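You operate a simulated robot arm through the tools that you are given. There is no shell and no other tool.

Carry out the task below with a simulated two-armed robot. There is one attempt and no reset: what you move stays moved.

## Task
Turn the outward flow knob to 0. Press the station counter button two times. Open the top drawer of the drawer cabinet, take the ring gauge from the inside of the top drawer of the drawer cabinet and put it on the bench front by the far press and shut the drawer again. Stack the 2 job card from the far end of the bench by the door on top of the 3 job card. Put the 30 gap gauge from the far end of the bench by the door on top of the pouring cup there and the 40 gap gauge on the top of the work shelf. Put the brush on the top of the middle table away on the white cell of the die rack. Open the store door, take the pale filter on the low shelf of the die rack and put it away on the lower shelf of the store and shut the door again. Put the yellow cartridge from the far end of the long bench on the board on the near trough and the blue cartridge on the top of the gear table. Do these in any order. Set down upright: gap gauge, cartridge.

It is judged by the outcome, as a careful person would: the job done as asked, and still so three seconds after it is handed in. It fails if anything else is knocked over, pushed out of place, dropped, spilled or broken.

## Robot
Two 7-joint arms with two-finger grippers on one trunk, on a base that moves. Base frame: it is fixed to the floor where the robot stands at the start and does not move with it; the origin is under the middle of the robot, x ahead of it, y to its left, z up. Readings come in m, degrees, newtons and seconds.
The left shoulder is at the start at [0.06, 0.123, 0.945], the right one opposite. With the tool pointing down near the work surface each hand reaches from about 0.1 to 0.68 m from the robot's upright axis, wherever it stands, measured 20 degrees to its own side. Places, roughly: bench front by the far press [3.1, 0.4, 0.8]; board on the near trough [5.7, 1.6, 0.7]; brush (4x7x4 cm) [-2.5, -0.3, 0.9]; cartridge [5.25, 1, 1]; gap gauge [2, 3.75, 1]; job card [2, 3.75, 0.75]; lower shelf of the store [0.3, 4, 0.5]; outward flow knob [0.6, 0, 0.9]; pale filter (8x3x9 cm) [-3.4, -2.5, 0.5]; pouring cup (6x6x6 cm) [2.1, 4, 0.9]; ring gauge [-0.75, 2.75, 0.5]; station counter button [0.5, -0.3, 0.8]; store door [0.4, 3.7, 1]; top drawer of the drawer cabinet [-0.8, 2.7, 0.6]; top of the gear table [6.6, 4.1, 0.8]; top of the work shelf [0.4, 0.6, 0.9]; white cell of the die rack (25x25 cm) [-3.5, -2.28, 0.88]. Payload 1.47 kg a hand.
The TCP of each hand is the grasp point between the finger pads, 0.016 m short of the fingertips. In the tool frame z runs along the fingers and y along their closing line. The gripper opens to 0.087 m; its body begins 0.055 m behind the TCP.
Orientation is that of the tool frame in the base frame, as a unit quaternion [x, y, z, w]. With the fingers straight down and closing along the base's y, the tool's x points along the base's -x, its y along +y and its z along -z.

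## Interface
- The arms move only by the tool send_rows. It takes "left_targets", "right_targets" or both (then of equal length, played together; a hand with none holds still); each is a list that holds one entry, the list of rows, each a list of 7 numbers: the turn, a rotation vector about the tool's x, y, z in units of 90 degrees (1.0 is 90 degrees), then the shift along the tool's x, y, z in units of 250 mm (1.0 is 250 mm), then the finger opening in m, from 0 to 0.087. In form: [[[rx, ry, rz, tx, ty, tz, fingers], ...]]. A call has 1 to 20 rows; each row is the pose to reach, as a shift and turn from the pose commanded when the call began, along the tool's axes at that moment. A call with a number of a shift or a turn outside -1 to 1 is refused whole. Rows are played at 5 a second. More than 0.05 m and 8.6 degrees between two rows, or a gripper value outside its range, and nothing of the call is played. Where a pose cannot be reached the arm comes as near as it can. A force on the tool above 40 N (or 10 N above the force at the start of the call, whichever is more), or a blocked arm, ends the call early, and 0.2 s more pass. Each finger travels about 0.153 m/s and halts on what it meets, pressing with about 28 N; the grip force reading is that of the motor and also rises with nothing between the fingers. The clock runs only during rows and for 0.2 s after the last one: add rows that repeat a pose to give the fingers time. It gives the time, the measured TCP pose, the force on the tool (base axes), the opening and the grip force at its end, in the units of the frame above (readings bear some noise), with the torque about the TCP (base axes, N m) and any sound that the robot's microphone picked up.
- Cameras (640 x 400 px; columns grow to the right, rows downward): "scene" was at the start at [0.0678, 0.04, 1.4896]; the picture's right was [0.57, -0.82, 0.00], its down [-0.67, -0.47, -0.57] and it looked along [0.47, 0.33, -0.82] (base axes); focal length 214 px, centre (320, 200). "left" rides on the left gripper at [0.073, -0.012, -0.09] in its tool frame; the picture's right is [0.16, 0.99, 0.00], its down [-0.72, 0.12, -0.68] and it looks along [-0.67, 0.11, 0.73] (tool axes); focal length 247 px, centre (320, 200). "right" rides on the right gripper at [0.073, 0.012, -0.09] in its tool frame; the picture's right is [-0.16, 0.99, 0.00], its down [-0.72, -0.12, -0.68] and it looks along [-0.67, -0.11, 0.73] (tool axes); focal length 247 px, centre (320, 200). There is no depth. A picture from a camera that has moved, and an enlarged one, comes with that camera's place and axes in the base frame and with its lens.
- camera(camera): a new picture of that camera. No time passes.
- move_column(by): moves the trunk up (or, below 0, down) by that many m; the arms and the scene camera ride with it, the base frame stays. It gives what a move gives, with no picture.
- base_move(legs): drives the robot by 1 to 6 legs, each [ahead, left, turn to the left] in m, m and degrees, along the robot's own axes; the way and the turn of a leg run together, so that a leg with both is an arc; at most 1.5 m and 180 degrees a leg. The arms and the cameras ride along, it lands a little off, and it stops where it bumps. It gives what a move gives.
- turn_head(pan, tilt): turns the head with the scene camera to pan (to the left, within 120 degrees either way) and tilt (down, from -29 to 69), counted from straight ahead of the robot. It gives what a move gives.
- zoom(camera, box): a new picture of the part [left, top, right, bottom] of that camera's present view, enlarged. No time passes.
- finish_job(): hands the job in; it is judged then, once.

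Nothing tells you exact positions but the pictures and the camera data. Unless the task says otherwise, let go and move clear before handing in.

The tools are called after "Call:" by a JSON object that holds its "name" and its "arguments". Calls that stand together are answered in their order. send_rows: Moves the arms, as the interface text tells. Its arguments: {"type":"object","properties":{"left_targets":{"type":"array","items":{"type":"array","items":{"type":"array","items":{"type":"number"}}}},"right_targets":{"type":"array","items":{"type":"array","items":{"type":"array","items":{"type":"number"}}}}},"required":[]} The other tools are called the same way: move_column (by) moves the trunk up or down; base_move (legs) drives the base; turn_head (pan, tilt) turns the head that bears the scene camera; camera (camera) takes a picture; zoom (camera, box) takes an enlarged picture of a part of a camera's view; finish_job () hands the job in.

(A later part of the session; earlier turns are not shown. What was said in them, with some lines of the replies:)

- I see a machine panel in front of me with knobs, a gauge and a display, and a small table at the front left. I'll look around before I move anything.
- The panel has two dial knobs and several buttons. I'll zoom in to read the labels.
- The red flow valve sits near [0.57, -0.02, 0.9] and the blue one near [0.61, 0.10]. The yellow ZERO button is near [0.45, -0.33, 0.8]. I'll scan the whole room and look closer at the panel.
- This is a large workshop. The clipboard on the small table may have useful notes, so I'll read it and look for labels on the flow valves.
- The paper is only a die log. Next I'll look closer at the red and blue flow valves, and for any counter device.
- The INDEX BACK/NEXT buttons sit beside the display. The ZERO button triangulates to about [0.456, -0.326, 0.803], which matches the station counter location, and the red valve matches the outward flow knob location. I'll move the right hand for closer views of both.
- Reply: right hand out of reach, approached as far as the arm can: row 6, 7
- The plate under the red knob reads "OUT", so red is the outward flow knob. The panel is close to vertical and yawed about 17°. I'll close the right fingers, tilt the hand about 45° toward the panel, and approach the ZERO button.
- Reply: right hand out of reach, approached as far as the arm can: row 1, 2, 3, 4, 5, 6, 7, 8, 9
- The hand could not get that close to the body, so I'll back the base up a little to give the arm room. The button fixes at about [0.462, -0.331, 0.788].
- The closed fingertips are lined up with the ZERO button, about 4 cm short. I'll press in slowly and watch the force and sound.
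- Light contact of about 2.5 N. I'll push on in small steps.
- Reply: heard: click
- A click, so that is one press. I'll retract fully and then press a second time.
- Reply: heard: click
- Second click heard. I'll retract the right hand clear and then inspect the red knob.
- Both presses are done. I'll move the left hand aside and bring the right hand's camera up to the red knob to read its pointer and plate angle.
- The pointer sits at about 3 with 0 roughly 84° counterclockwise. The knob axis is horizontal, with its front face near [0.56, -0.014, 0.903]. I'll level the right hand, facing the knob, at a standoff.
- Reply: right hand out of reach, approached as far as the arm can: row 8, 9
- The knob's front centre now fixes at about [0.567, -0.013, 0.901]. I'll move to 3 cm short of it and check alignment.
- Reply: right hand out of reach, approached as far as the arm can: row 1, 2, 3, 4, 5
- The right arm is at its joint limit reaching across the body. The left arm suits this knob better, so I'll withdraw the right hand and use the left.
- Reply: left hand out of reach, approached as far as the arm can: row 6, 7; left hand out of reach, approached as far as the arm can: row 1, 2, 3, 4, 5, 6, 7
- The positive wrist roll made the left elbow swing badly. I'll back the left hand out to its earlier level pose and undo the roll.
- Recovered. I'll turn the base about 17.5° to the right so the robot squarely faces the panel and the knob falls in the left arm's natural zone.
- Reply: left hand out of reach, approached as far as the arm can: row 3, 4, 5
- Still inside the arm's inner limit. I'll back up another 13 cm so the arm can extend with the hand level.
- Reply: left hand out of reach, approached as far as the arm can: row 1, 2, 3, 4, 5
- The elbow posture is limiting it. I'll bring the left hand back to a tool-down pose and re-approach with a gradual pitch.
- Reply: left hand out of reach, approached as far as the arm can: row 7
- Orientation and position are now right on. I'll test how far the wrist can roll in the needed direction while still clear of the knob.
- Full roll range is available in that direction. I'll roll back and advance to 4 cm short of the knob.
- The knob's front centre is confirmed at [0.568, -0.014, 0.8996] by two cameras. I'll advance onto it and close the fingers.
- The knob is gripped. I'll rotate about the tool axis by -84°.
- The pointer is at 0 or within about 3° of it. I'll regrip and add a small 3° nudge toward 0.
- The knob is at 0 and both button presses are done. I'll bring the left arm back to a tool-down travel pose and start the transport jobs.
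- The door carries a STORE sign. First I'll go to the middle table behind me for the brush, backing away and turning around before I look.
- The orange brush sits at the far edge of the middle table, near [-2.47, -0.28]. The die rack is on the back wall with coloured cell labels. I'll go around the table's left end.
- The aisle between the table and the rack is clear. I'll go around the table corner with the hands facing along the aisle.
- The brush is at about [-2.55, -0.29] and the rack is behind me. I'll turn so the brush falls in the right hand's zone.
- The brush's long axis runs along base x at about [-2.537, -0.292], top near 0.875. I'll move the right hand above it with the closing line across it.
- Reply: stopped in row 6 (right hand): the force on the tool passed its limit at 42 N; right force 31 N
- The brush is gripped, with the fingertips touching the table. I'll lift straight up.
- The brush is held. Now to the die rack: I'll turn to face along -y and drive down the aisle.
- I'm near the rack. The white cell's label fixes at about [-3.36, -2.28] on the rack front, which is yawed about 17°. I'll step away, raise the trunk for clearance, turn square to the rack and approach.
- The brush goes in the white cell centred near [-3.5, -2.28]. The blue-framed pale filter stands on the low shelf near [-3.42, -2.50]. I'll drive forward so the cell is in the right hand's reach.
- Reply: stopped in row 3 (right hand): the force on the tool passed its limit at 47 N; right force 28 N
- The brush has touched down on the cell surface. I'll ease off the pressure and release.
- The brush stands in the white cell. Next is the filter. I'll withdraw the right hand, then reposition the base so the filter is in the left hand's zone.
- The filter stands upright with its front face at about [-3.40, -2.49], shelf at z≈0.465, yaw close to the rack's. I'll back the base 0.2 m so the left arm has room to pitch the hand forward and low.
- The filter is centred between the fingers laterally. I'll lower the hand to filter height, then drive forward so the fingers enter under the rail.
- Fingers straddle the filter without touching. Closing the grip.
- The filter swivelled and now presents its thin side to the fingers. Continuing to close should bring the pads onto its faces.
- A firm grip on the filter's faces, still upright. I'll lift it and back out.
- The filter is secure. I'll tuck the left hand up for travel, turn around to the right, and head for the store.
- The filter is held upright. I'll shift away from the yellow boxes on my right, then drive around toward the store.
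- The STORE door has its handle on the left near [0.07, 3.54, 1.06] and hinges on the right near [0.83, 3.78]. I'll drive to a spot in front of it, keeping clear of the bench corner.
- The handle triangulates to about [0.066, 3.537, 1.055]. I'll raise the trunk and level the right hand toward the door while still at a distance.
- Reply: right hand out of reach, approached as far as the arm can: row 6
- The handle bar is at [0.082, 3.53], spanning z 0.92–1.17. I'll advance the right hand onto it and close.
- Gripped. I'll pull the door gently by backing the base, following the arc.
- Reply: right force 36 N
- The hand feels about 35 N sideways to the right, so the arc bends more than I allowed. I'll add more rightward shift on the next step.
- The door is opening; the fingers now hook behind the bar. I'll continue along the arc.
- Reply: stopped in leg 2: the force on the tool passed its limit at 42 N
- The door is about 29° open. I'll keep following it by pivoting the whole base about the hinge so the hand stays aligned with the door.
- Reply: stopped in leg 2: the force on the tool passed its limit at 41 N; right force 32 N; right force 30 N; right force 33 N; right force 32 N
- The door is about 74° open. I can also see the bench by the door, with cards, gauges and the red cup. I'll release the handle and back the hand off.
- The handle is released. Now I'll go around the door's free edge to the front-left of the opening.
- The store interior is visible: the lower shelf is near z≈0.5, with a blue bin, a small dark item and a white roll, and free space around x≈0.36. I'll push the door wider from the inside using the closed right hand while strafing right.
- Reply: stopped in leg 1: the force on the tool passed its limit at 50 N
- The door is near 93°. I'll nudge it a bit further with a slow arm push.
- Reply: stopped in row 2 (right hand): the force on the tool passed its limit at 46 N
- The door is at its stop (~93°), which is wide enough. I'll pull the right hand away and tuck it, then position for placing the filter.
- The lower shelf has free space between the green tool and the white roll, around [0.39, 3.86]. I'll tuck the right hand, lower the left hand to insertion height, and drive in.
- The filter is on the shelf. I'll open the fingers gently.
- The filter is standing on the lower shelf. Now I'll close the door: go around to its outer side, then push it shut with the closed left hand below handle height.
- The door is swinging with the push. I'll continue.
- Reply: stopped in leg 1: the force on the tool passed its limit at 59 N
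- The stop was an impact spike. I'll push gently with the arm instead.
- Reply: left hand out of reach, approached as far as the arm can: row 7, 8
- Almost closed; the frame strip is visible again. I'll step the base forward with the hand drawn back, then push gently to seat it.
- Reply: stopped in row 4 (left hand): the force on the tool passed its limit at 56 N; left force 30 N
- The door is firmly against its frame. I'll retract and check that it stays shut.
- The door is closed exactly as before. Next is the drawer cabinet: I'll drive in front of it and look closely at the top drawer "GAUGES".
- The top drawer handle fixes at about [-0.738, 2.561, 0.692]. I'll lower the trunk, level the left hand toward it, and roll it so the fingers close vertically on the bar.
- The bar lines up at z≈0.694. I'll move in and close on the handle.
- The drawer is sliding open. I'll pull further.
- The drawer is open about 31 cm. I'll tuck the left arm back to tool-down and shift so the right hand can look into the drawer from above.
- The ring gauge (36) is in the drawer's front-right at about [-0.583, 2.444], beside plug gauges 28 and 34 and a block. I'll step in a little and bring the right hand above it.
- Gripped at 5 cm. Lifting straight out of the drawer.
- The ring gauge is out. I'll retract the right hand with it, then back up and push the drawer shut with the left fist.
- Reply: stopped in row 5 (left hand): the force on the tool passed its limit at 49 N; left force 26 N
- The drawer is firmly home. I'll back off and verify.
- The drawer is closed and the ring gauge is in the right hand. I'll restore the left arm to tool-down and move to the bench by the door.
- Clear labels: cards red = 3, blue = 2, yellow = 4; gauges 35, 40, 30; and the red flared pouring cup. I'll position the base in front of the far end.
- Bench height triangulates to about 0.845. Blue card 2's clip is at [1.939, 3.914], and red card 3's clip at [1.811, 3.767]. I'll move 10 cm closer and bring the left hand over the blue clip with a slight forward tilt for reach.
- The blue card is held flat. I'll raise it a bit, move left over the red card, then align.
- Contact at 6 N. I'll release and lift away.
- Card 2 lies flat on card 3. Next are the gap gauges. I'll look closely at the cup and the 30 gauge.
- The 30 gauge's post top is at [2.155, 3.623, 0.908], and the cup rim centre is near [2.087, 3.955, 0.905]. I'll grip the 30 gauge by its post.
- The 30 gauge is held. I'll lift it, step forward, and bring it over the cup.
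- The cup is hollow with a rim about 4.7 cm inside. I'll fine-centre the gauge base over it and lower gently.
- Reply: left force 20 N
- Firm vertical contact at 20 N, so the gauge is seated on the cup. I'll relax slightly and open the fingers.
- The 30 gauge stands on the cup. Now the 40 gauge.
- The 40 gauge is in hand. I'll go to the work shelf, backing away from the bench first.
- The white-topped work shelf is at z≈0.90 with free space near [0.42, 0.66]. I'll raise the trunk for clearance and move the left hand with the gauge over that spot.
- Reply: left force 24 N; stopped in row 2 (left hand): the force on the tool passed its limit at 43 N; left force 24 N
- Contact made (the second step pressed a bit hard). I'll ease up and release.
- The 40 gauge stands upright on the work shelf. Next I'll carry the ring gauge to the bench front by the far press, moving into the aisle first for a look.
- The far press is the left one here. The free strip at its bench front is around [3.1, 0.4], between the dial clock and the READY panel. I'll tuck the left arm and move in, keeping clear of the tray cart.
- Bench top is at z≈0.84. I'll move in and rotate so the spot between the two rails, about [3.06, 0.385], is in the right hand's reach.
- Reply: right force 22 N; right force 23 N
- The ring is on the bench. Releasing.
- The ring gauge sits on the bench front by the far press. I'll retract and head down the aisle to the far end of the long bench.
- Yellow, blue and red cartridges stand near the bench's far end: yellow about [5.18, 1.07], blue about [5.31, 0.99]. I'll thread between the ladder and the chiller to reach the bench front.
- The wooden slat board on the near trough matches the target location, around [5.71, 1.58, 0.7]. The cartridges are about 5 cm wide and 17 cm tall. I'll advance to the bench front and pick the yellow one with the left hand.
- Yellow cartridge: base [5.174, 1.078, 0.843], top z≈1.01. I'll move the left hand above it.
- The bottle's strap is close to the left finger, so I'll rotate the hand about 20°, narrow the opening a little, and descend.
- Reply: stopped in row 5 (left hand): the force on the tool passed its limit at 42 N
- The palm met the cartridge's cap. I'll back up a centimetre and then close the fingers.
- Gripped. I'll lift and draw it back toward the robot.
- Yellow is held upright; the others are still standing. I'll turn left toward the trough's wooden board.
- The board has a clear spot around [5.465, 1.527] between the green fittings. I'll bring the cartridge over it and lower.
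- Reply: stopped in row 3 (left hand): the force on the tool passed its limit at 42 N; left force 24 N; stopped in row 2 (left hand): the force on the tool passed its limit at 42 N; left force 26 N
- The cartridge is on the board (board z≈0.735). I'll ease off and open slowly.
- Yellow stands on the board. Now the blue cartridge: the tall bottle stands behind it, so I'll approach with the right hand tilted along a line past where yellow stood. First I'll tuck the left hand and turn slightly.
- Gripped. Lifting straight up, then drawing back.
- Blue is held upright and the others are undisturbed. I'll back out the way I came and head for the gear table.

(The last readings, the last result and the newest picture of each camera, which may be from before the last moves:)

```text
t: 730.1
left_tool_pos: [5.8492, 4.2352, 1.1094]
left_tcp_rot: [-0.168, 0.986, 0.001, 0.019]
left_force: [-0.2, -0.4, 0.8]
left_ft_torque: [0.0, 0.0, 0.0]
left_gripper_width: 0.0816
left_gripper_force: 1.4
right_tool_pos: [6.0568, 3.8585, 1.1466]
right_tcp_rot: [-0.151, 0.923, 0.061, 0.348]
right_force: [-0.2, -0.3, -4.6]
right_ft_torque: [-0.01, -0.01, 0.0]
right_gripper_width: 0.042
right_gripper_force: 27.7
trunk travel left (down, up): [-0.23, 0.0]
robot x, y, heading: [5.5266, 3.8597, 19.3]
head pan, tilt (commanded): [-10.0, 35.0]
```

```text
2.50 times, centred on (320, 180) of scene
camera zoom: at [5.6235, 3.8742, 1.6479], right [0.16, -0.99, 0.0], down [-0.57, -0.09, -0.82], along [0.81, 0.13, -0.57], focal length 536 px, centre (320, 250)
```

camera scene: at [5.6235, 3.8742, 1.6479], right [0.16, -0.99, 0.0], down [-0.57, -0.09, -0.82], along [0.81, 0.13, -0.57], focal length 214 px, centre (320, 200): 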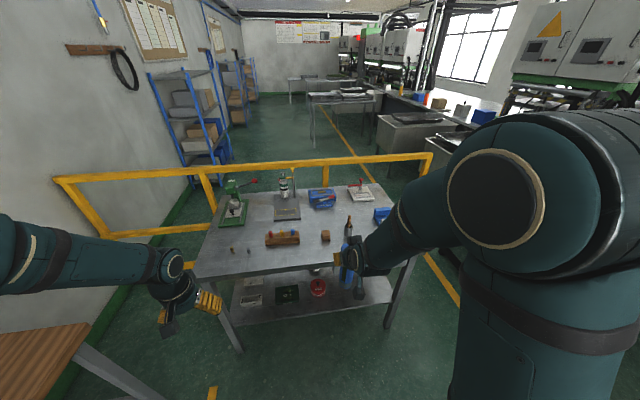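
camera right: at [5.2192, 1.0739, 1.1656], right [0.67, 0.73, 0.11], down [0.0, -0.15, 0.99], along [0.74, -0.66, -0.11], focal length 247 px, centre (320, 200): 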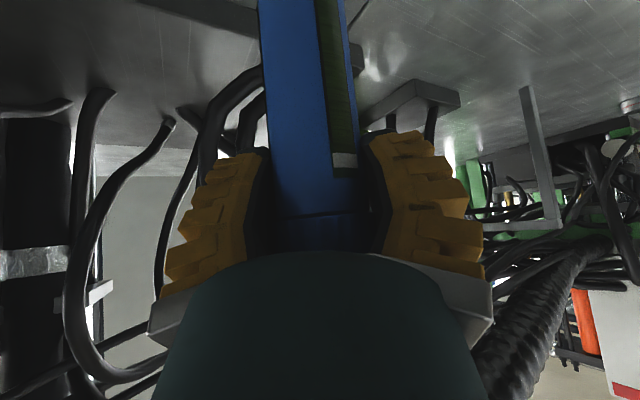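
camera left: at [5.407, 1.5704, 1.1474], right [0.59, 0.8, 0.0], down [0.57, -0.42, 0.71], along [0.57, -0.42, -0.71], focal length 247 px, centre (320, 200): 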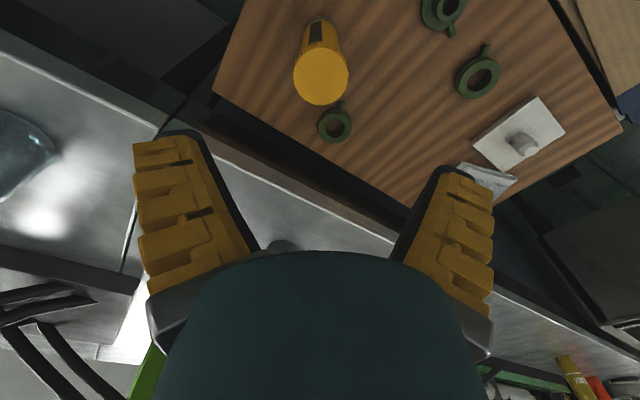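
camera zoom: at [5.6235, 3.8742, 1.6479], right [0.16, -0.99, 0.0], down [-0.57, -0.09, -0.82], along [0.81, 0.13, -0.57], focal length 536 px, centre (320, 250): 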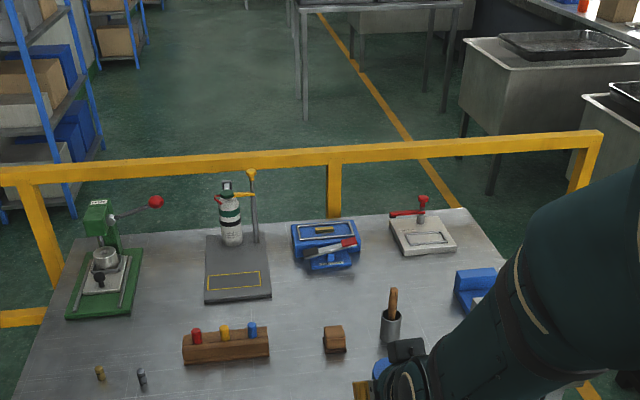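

The gear table has a clear strip at its front, around [6.31, 4.09]. I'll line up the base and bring the blue cartridge over it.

Call:
{"name": "base_move", "arguments": {"legs": [[0.1, 0.135, 0]]}}

Call:
{"name": "turn_head", "arguments": {"pan": -5, "tilt": 42}}

Call:
{"name": "camera", "arguments": {"camera": "scene"}}

Call:
{"name": "zoom", "arguments": {"camera": "scene", "box": [190, 120, 430, 280]}}

Call:
{"name": "camera", "arguments": {"camera": "right"}}

```text
t: 731.9
left_tool_pos: [5.8986, 4.3953, 1.11]
left_tcp_rot: [-0.168, 0.986, 0.0, 0.02]
left_force: [0.1, 0.4, -0.1]
left_ft_torque: [0.02, 0.02, -0.02]
left_gripper_width: 0.0819
left_gripper_force: 1.0
right_tool_pos: [6.1062, 4.0209, 1.1471]
right_tcp_rot: [-0.152, 0.923, 0.062, 0.348]
right_force: [-0.9, -0.3, -3.7]
right_ft_torque: [0.02, -0.03, 0.03]
right_gripper_width: 0.042
right_gripper_force: 28.0
trunk travel left (down, up): [-0.23, 0.0]
robot x, y, heading: [5.5754, 4.0164, 19.5]
head pan, tilt (commanded): [-10.0, 35.0]
```

```text
t: 732.6
left_tool_pos: [5.8966, 4.3962, 1.1094]
left_tcp_rot: [-0.169, 0.985, 0.0, 0.019]
left_force: [-1.0, 0.1, 0.4]
left_ft_torque: [-0.03, 0.01, 0.02]
left_gripper_width: 0.0815
left_gripper_force: 1.3
right_tool_pos: [6.1058, 4.0191, 1.1474]
right_tcp_rot: [-0.152, 0.923, 0.062, 0.348]
right_force: [-0.1, -0.1, -3.2]
right_ft_torque: [0.01, -0.02, -0.02]
right_gripper_width: 0.042
right_gripper_force: 28.1
trunk travel left (down, up): [-0.23, 0.0]
robot x, y, heading: [5.5782, 4.0178, 19.5]
head pan, tilt (commanded): [-5.0, 42.0]
```

```text
taken
camera scene: at [5.6668, 4.0411, 1.6374], right [0.25, -0.97, 0.0], down [-0.65, -0.17, -0.74], along [0.72, 0.18, -0.67], focal length 214 px, centre (320, 200)
```

scene: 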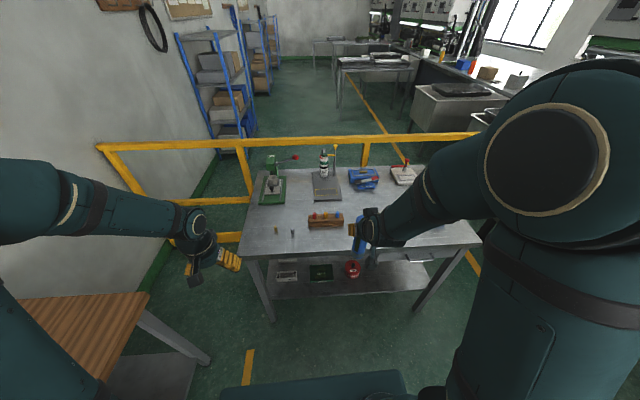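

```text
2.50 times, centred on (310, 200) of scene
camera zoom: at [5.6668, 4.0411, 1.6374], right [0.25, -0.97, 0.0], down [-0.65, -0.17, -0.74], along [0.72, 0.18, -0.67], focal length 536 px, centre (345, 200)
```

zoom: 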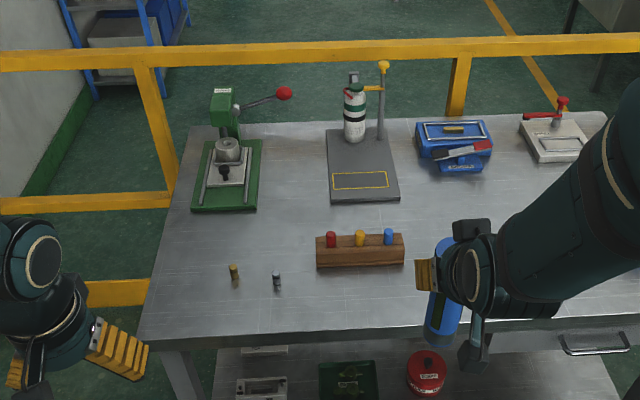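

```text
taken
camera right: at [5.9932, 3.9937, 1.1655], right [-0.21, 0.97, 0.11], down [0.13, -0.09, 0.99], along [0.97, 0.22, -0.11], focal length 247 px, centre (320, 200)
```

right: 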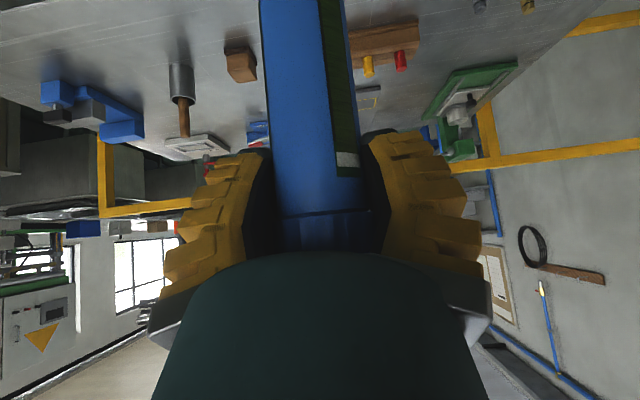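

Call:
{"name": "send_rows", "arguments": {"right_targets": [[[0, 0, 0, -0.108, 0.025, 0.095, 0.0], [0, 0, 0, -0.215, 0.05, 0.19, 0.0], [0, 0, 0, -0.323, 0.075, 0.286, 0.0], [0, 0, 0, -0.431, 0.1, 0.381, 0.0], [0, 0, 0, -0.538, 0.125, 0.476, 0.0], [0, 0, 0, -0.646, 0.15, 0.571, 0.0]]]}}

Call:
{"name": "send_rows", "arguments": {"right_targets": [[[0, 0, 0, 0.1, 0, 0.113, 0.0], [0, 0, 0, 0.2, 0, 0.226, 0.0], [0, 0, 0, 0.3, 0, 0.34, 0.0], [0, 0, 0, 0.38, 0, 0.43, 0.0], [0, 0, 0, 0.38, 0, 0.43, 0.0]]]}}

Call:
{"name": "camera", "arguments": {"camera": "right"}}

Call:
{"name": "zoom", "arguments": {"camera": "scene", "box": [230, 150, 430, 280]}}

```text
t: 734.0
left_tool_pos: [5.8995, 4.3969, 1.1104]
left_tcp_rot: [-0.168, 0.986, 0.001, 0.019]
left_force: [-0.3, 0.8, -0.7]
left_ft_torque: [0.01, 0.01, 0.0]
left_gripper_width: 0.0815
left_gripper_force: 0.8
right_tool_pos: [6.3004, 4.1265, 1.1449]
right_tcp_rot: [-0.151, 0.924, 0.062, 0.347]
right_force: [1.3, 0.5, -4.4]
right_ft_torque: [-0.03, 0.01, 0.01]
right_gripper_width: 0.0418
right_gripper_force: 27.9
trunk travel left (down, up): [-0.23, 0.0]
robot x, y, heading: [5.5775, 4.0227, 19.1]
head pan, tilt (commanded): [-5.0, 42.0]
```

```text
t: 735.2
left_tool_pos: [5.8979, 4.3955, 1.1094]
left_tcp_rot: [-0.169, 0.985, 0.001, 0.02]
left_force: [-0.3, 0.1, 0.0]
left_ft_torque: [-0.01, 0.02, -0.04]
left_gripper_width: 0.0819
left_gripper_force: 1.3
right_tool_pos: [6.2972, 4.1266, 1.0019]
right_tcp_rot: [-0.152, 0.923, 0.063, 0.348]
right_force: [0.1, 0.6, -4.3]
right_ft_torque: [-0.01, -0.03, 0.0]
right_gripper_width: 0.0421
right_gripper_force: 27.6
trunk travel left (down, up): [-0.23, 0.0]
robot x, y, heading: [5.5816, 4.0227, 19.4]
head pan, tilt (commanded): [-5.0, 42.0]
```

```text
taken
camera right: at [6.1845, 4.1, 1.0215], right [-0.21, 0.97, 0.11], down [0.13, -0.09, 0.99], along [0.97, 0.22, -0.11], focal length 247 px, centre (320, 200)
```

right: 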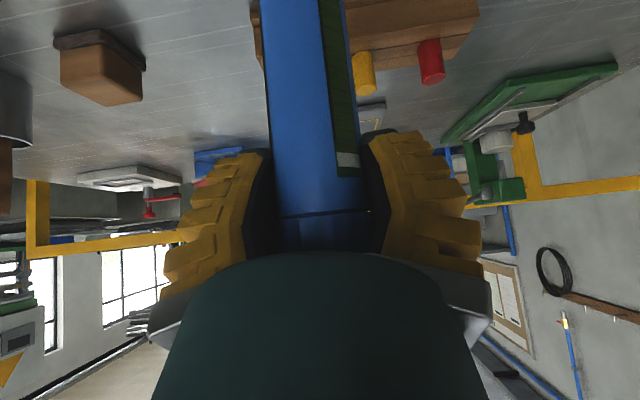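

```text
3.08 times, centred on (330, 215) of scene
camera zoom: at [5.6664, 4.0411, 1.6374], right [0.25, -0.97, 0.0], down [-0.65, -0.17, -0.74], along [0.72, 0.18, -0.67], focal length 660 px, centre (289, 154)
```

zoom: 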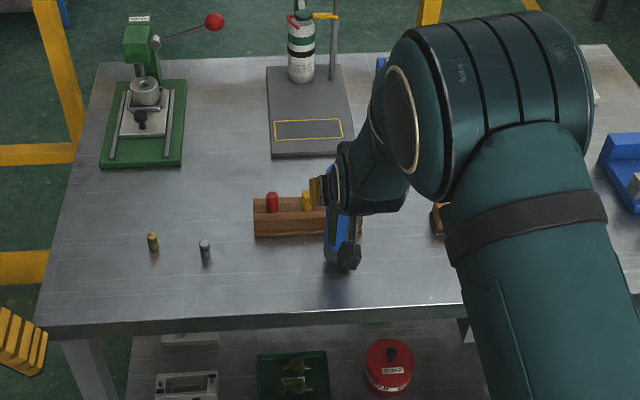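

Call:
{"name": "send_rows", "arguments": {"right_targets": [[[0, 0, 0, 0.026, 0, 0.03, 0.0], [0, 0, 0, 0.053, 0, 0.06, 0.0], [0, 0, 0, 0.069, 0, 0.078, 0.0]]]}}

```text
t: 736.0
left_tool_pos: [5.8961, 4.396, 1.1107]
left_tcp_rot: [-0.168, 0.986, 0.0, 0.02]
left_force: [0.3, 0.3, 0.9]
left_ft_torque: [0.0, 0.02, 0.02]
left_gripper_width: 0.0817
left_gripper_force: 1.2
right_tool_pos: [6.2979, 4.1274, 0.9828]
right_tcp_rot: [-0.151, 0.921, 0.064, 0.354]
right_force: [1.5, -0.7, 20.9]
right_ft_torque: [-0.38, 0.01, -0.06]
right_gripper_width: 0.0432
right_gripper_force: 28.0
trunk travel left (down, up): [-0.23, 0.0]
robot x, y, heading: [5.5764, 4.0203, 19.2]
head pan, tilt (commanded): [-5.0, 42.0]
```

Contact at 21 N. I'll relax and release the blue cartridge.

Call:
{"name": "send_rows", "arguments": {"right_targets": [[[0, 0, 0, -0.006, 0, -0.007, 0.0], [0, 0, 0, -0.006, 0, -0.007, 0.047], [0, 0, 0, -0.006, 0, -0.007, 0.055], [0, 0, 0, -0.006, 0, -0.007, 0.065], [0, 0, 0, -0.006, 0, -0.007, 0.08], [0, 0, 0, -0.006, 0, -0.007, 0.087]]]}}

Call:
{"name": "camera", "arguments": {"camera": "right"}}

Call:
{"name": "zoom", "arguments": {"camera": "scene", "box": [230, 150, 430, 280]}}

```text
t: 737.4
left_tool_pos: [5.8977, 4.3968, 1.1105]
left_tcp_rot: [-0.168, 0.986, 0.001, 0.02]
left_force: [0.0, 0.4, 0.4]
left_ft_torque: [0.0, 0.03, 0.0]
left_gripper_width: 0.0818
left_gripper_force: 1.5
right_tool_pos: [6.2968, 4.1262, 0.9796]
right_tcp_rot: [-0.151, 0.923, 0.061, 0.348]
right_force: [0.6, -0.1, -0.1]
right_ft_torque: [-0.03, 0.0, -0.02]
right_gripper_width: 0.0868
right_gripper_force: 0.1
trunk travel left (down, up): [-0.23, 0.0]
robot x, y, heading: [5.5777, 4.0171, 19.3]
head pan, tilt (commanded): [-5.0, 42.0]
```

```text
taken
camera right: at [6.1845, 4.0997, 0.9989], right [-0.21, 0.97, 0.11], down [0.13, -0.09, 0.99], along [0.97, 0.22, -0.11], focal length 247 px, centre (320, 200)
```

right: 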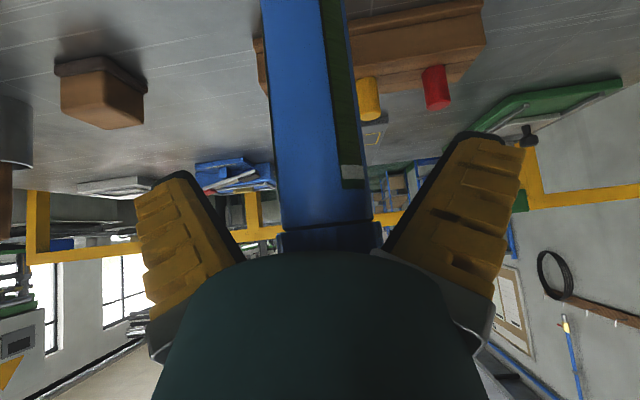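

```text
3.08 times, centred on (330, 215) of scene
camera zoom: at [5.6666, 4.0411, 1.6374], right [0.25, -0.97, 0.0], down [-0.65, -0.17, -0.74], along [0.72, 0.18, -0.67], focal length 660 px, centre (289, 154)
```

zoom: 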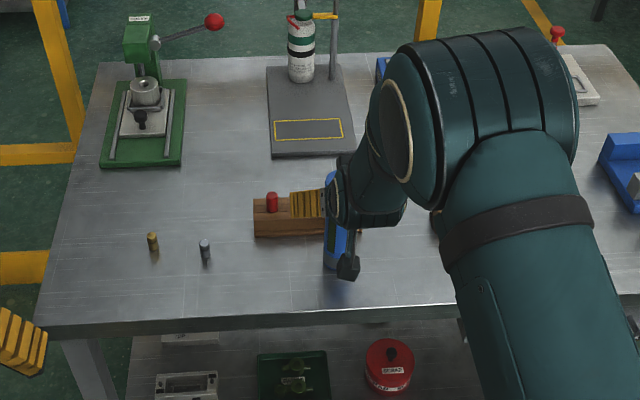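

Call:
{"name": "send_rows", "arguments": {"right_targets": [[[0, 0, 0, 0, 0, -0.1, 0.087], [0, 0, 0, 0, 0, -0.25, 0.087], [0, 0, 0, 0, 0, -0.42, 0.087], [0, 0, 0, 0, 0, -0.6, 0.087], [0, 0, 0, 0, 0, -0.78, 0.087]]]}}

Call:
{"name": "camera", "arguments": {"camera": "right"}}

Call:
{"name": "zoom", "arguments": {"camera": "scene", "box": [230, 150, 430, 280]}}

```text
t: 738.6
left_tool_pos: [5.8962, 4.3964, 1.1105]
left_tcp_rot: [-0.168, 0.986, 0.0, 0.02]
left_force: [-0.4, 0.1, -0.3]
left_ft_torque: [0.02, 0.0, 0.02]
left_gripper_width: 0.0817
left_gripper_force: 0.8
right_tool_pos: [6.1736, 4.082, 1.1273]
right_tcp_rot: [-0.151, 0.923, 0.062, 0.349]
right_force: [0.3, -0.7, 0.0]
right_ft_torque: [0.0, -0.01, 0.0]
right_gripper_width: 0.0873
right_gripper_force: 0.0
trunk travel left (down, up): [-0.23, 0.0]
robot x, y, heading: [5.5749, 4.0169, 19.7]
head pan, tilt (commanded): [-5.0, 42.0]
```

```text
taken
camera right: at [6.0605, 4.0562, 1.1458], right [-0.21, 0.97, 0.11], down [0.13, -0.09, 0.99], along [0.97, 0.22, -0.11], focal length 247 px, centre (320, 200)
```

right: 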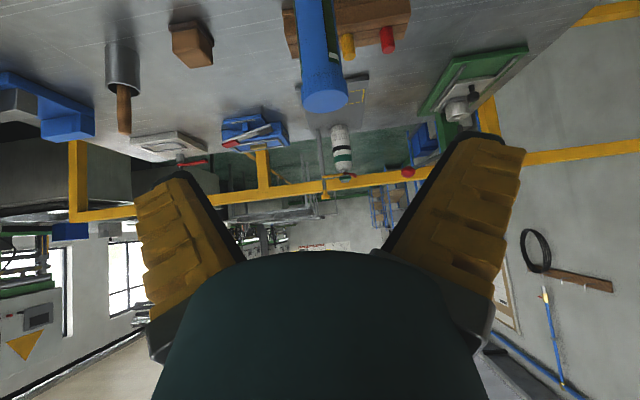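

```text
3.08 times, centred on (330, 215) of scene
camera zoom: at [5.6645, 4.0406, 1.6376], right [0.25, -0.97, 0.0], down [-0.65, -0.17, -0.74], along [0.72, 0.18, -0.67], focal length 660 px, centre (289, 154)
```

zoom: 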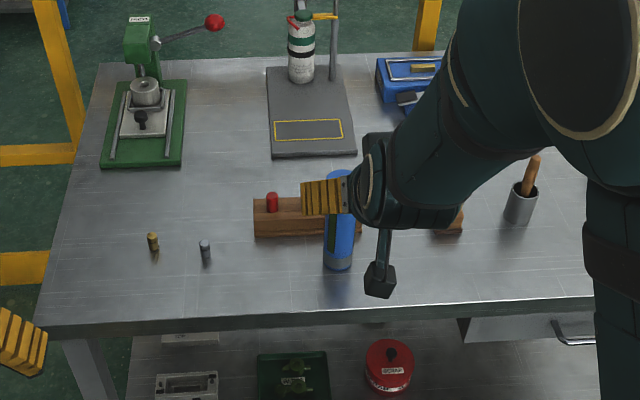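

Call:
{"name": "base_move", "arguments": {"legs": [[-0.45, 0, 0]]}}

Call:
{"name": "zoom", "arguments": {"camera": "scene", "box": [210, 110, 430, 260]}}

Call:
{"name": "turn_head", "arguments": {"pan": -80, "tilt": 30}}

Call:
{"name": "camera", "arguments": {"camera": "scene"}}

```text
t: 741.3
left_tool_pos: [5.4744, 4.247, 1.1093]
left_tcp_rot: [-0.168, 0.986, 0.001, 0.019]
left_force: [-1.2, 0.5, -0.5]
left_ft_torque: [0.02, 0.01, -0.02]
left_gripper_width: 0.0814
left_gripper_force: 0.9
right_tool_pos: [5.7505, 3.9331, 1.1264]
right_tcp_rot: [-0.151, 0.923, 0.062, 0.348]
right_force: [-0.4, -0.3, -0.2]
right_ft_torque: [0.01, -0.01, 0.02]
right_gripper_width: 0.087
right_gripper_force: 0.0
trunk travel left (down, up): [-0.23, 0.0]
robot x, y, heading: [5.151, 3.8708, 19.4]
head pan, tilt (commanded): [-5.0, 42.0]
```

```text
2.67 times, centred on (320, 185) of scene
camera zoom: at [5.2419, 3.8927, 1.6374], right [0.25, -0.97, 0.0], down [-0.65, -0.16, -0.74], along [0.72, 0.18, -0.67], focal length 572 px, centre (320, 240)
```

zoom: 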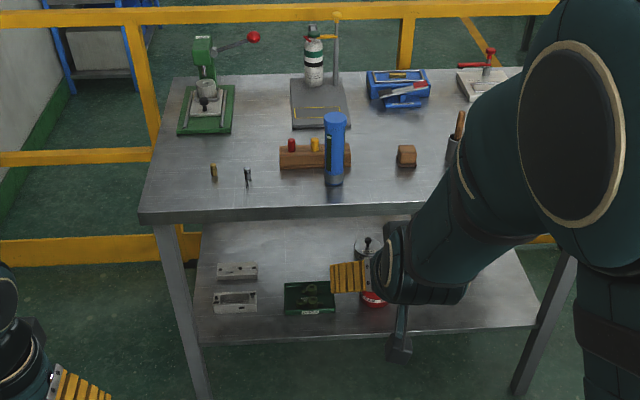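

```text
t: 742.8
left_tool_pos: [5.4751, 4.2477, 1.1099]
left_tcp_rot: [-0.168, 0.986, 0.0, 0.019]
left_force: [0.1, -0.8, 0.8]
left_ft_torque: [0.0, 0.01, -0.03]
left_gripper_width: 0.0816
left_gripper_force: 0.6
right_tool_pos: [5.7503, 3.9337, 1.1255]
right_tcp_rot: [-0.151, 0.923, 0.061, 0.348]
right_force: [0.0, 0.5, -0.1]
right_ft_torque: [0.01, 0.0, 0.01]
right_gripper_width: 0.0871
right_gripper_force: 0.0
trunk travel left (down, up): [-0.23, 0.0]
robot x, y, heading: [5.1538, 3.8693, 19.1]
head pan, tilt (commanded): [-80.0, 30.0]
```

```text
taken
camera scene: at [5.2055, 3.7934, 1.6557], right [-0.87, -0.49, 0.0], down [-0.24, 0.44, -0.87], along [0.42, -0.76, -0.5], focal length 214 px, centre (320, 200)
```

scene: 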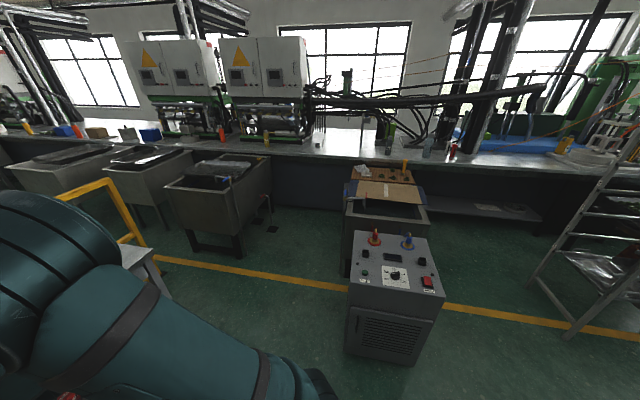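

Call:
{"name": "zoom", "arguments": {"camera": "scene", "box": [330, 120, 480, 220]}}

```text
4.00 times, centred on (405, 170) of scene
camera zoom: at [5.2055, 3.7934, 1.6557], right [-0.87, -0.49, 0.0], down [-0.24, 0.44, -0.87], along [0.42, -0.76, -0.5], focal length 858 px, centre (-20, 320)
```

zoom: 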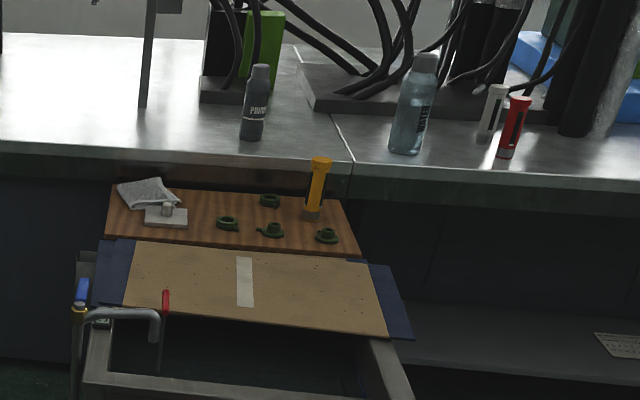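

Yellow stands on the board, blue on the gear table, and the neighbouring items are undisturbed. Every part of the job is done and both hands are clear, so I'm handing it in.

Call:
{"name": "finish_job", "arguments": {}}

```text
The job is handed in.
```

I finished every part of the job and handed it in; the result isn't back yet. Three items below rest on my own reading:

- **Flow knob:** I turned the red knob, whose plate reads "OUT". Its pointer reads 0 to within about 3°.
- **Station counter:** I pressed the yellow ZERO button twice and heard two clicks. It was the only button near the position you gave. The display read "n 0" before and after the first press, so the button is my reading of the task.
- **Ring gauge:** It lies on the bench front by the far press, and the top drawer is shut.
- **Job cards:** Card 2 lies flat on card 3, shifted about 3 cm towards the bench front because card 3's clip is in the way.
- **Gap gauges:** The 30 stands upright on the pouring cup, and the 40 stands upright on the work shelf.
- **Brush:** It is in the white cell of the die rack.
- **Pale filter:** It stands on the lower shelf of the store, and the door is closed.
- **Cartridges:** The yellow one stands upright on the wooden board on the near trough. The blue one stands upright on the gear table.

I saw nothing knocked over or moved out of place.
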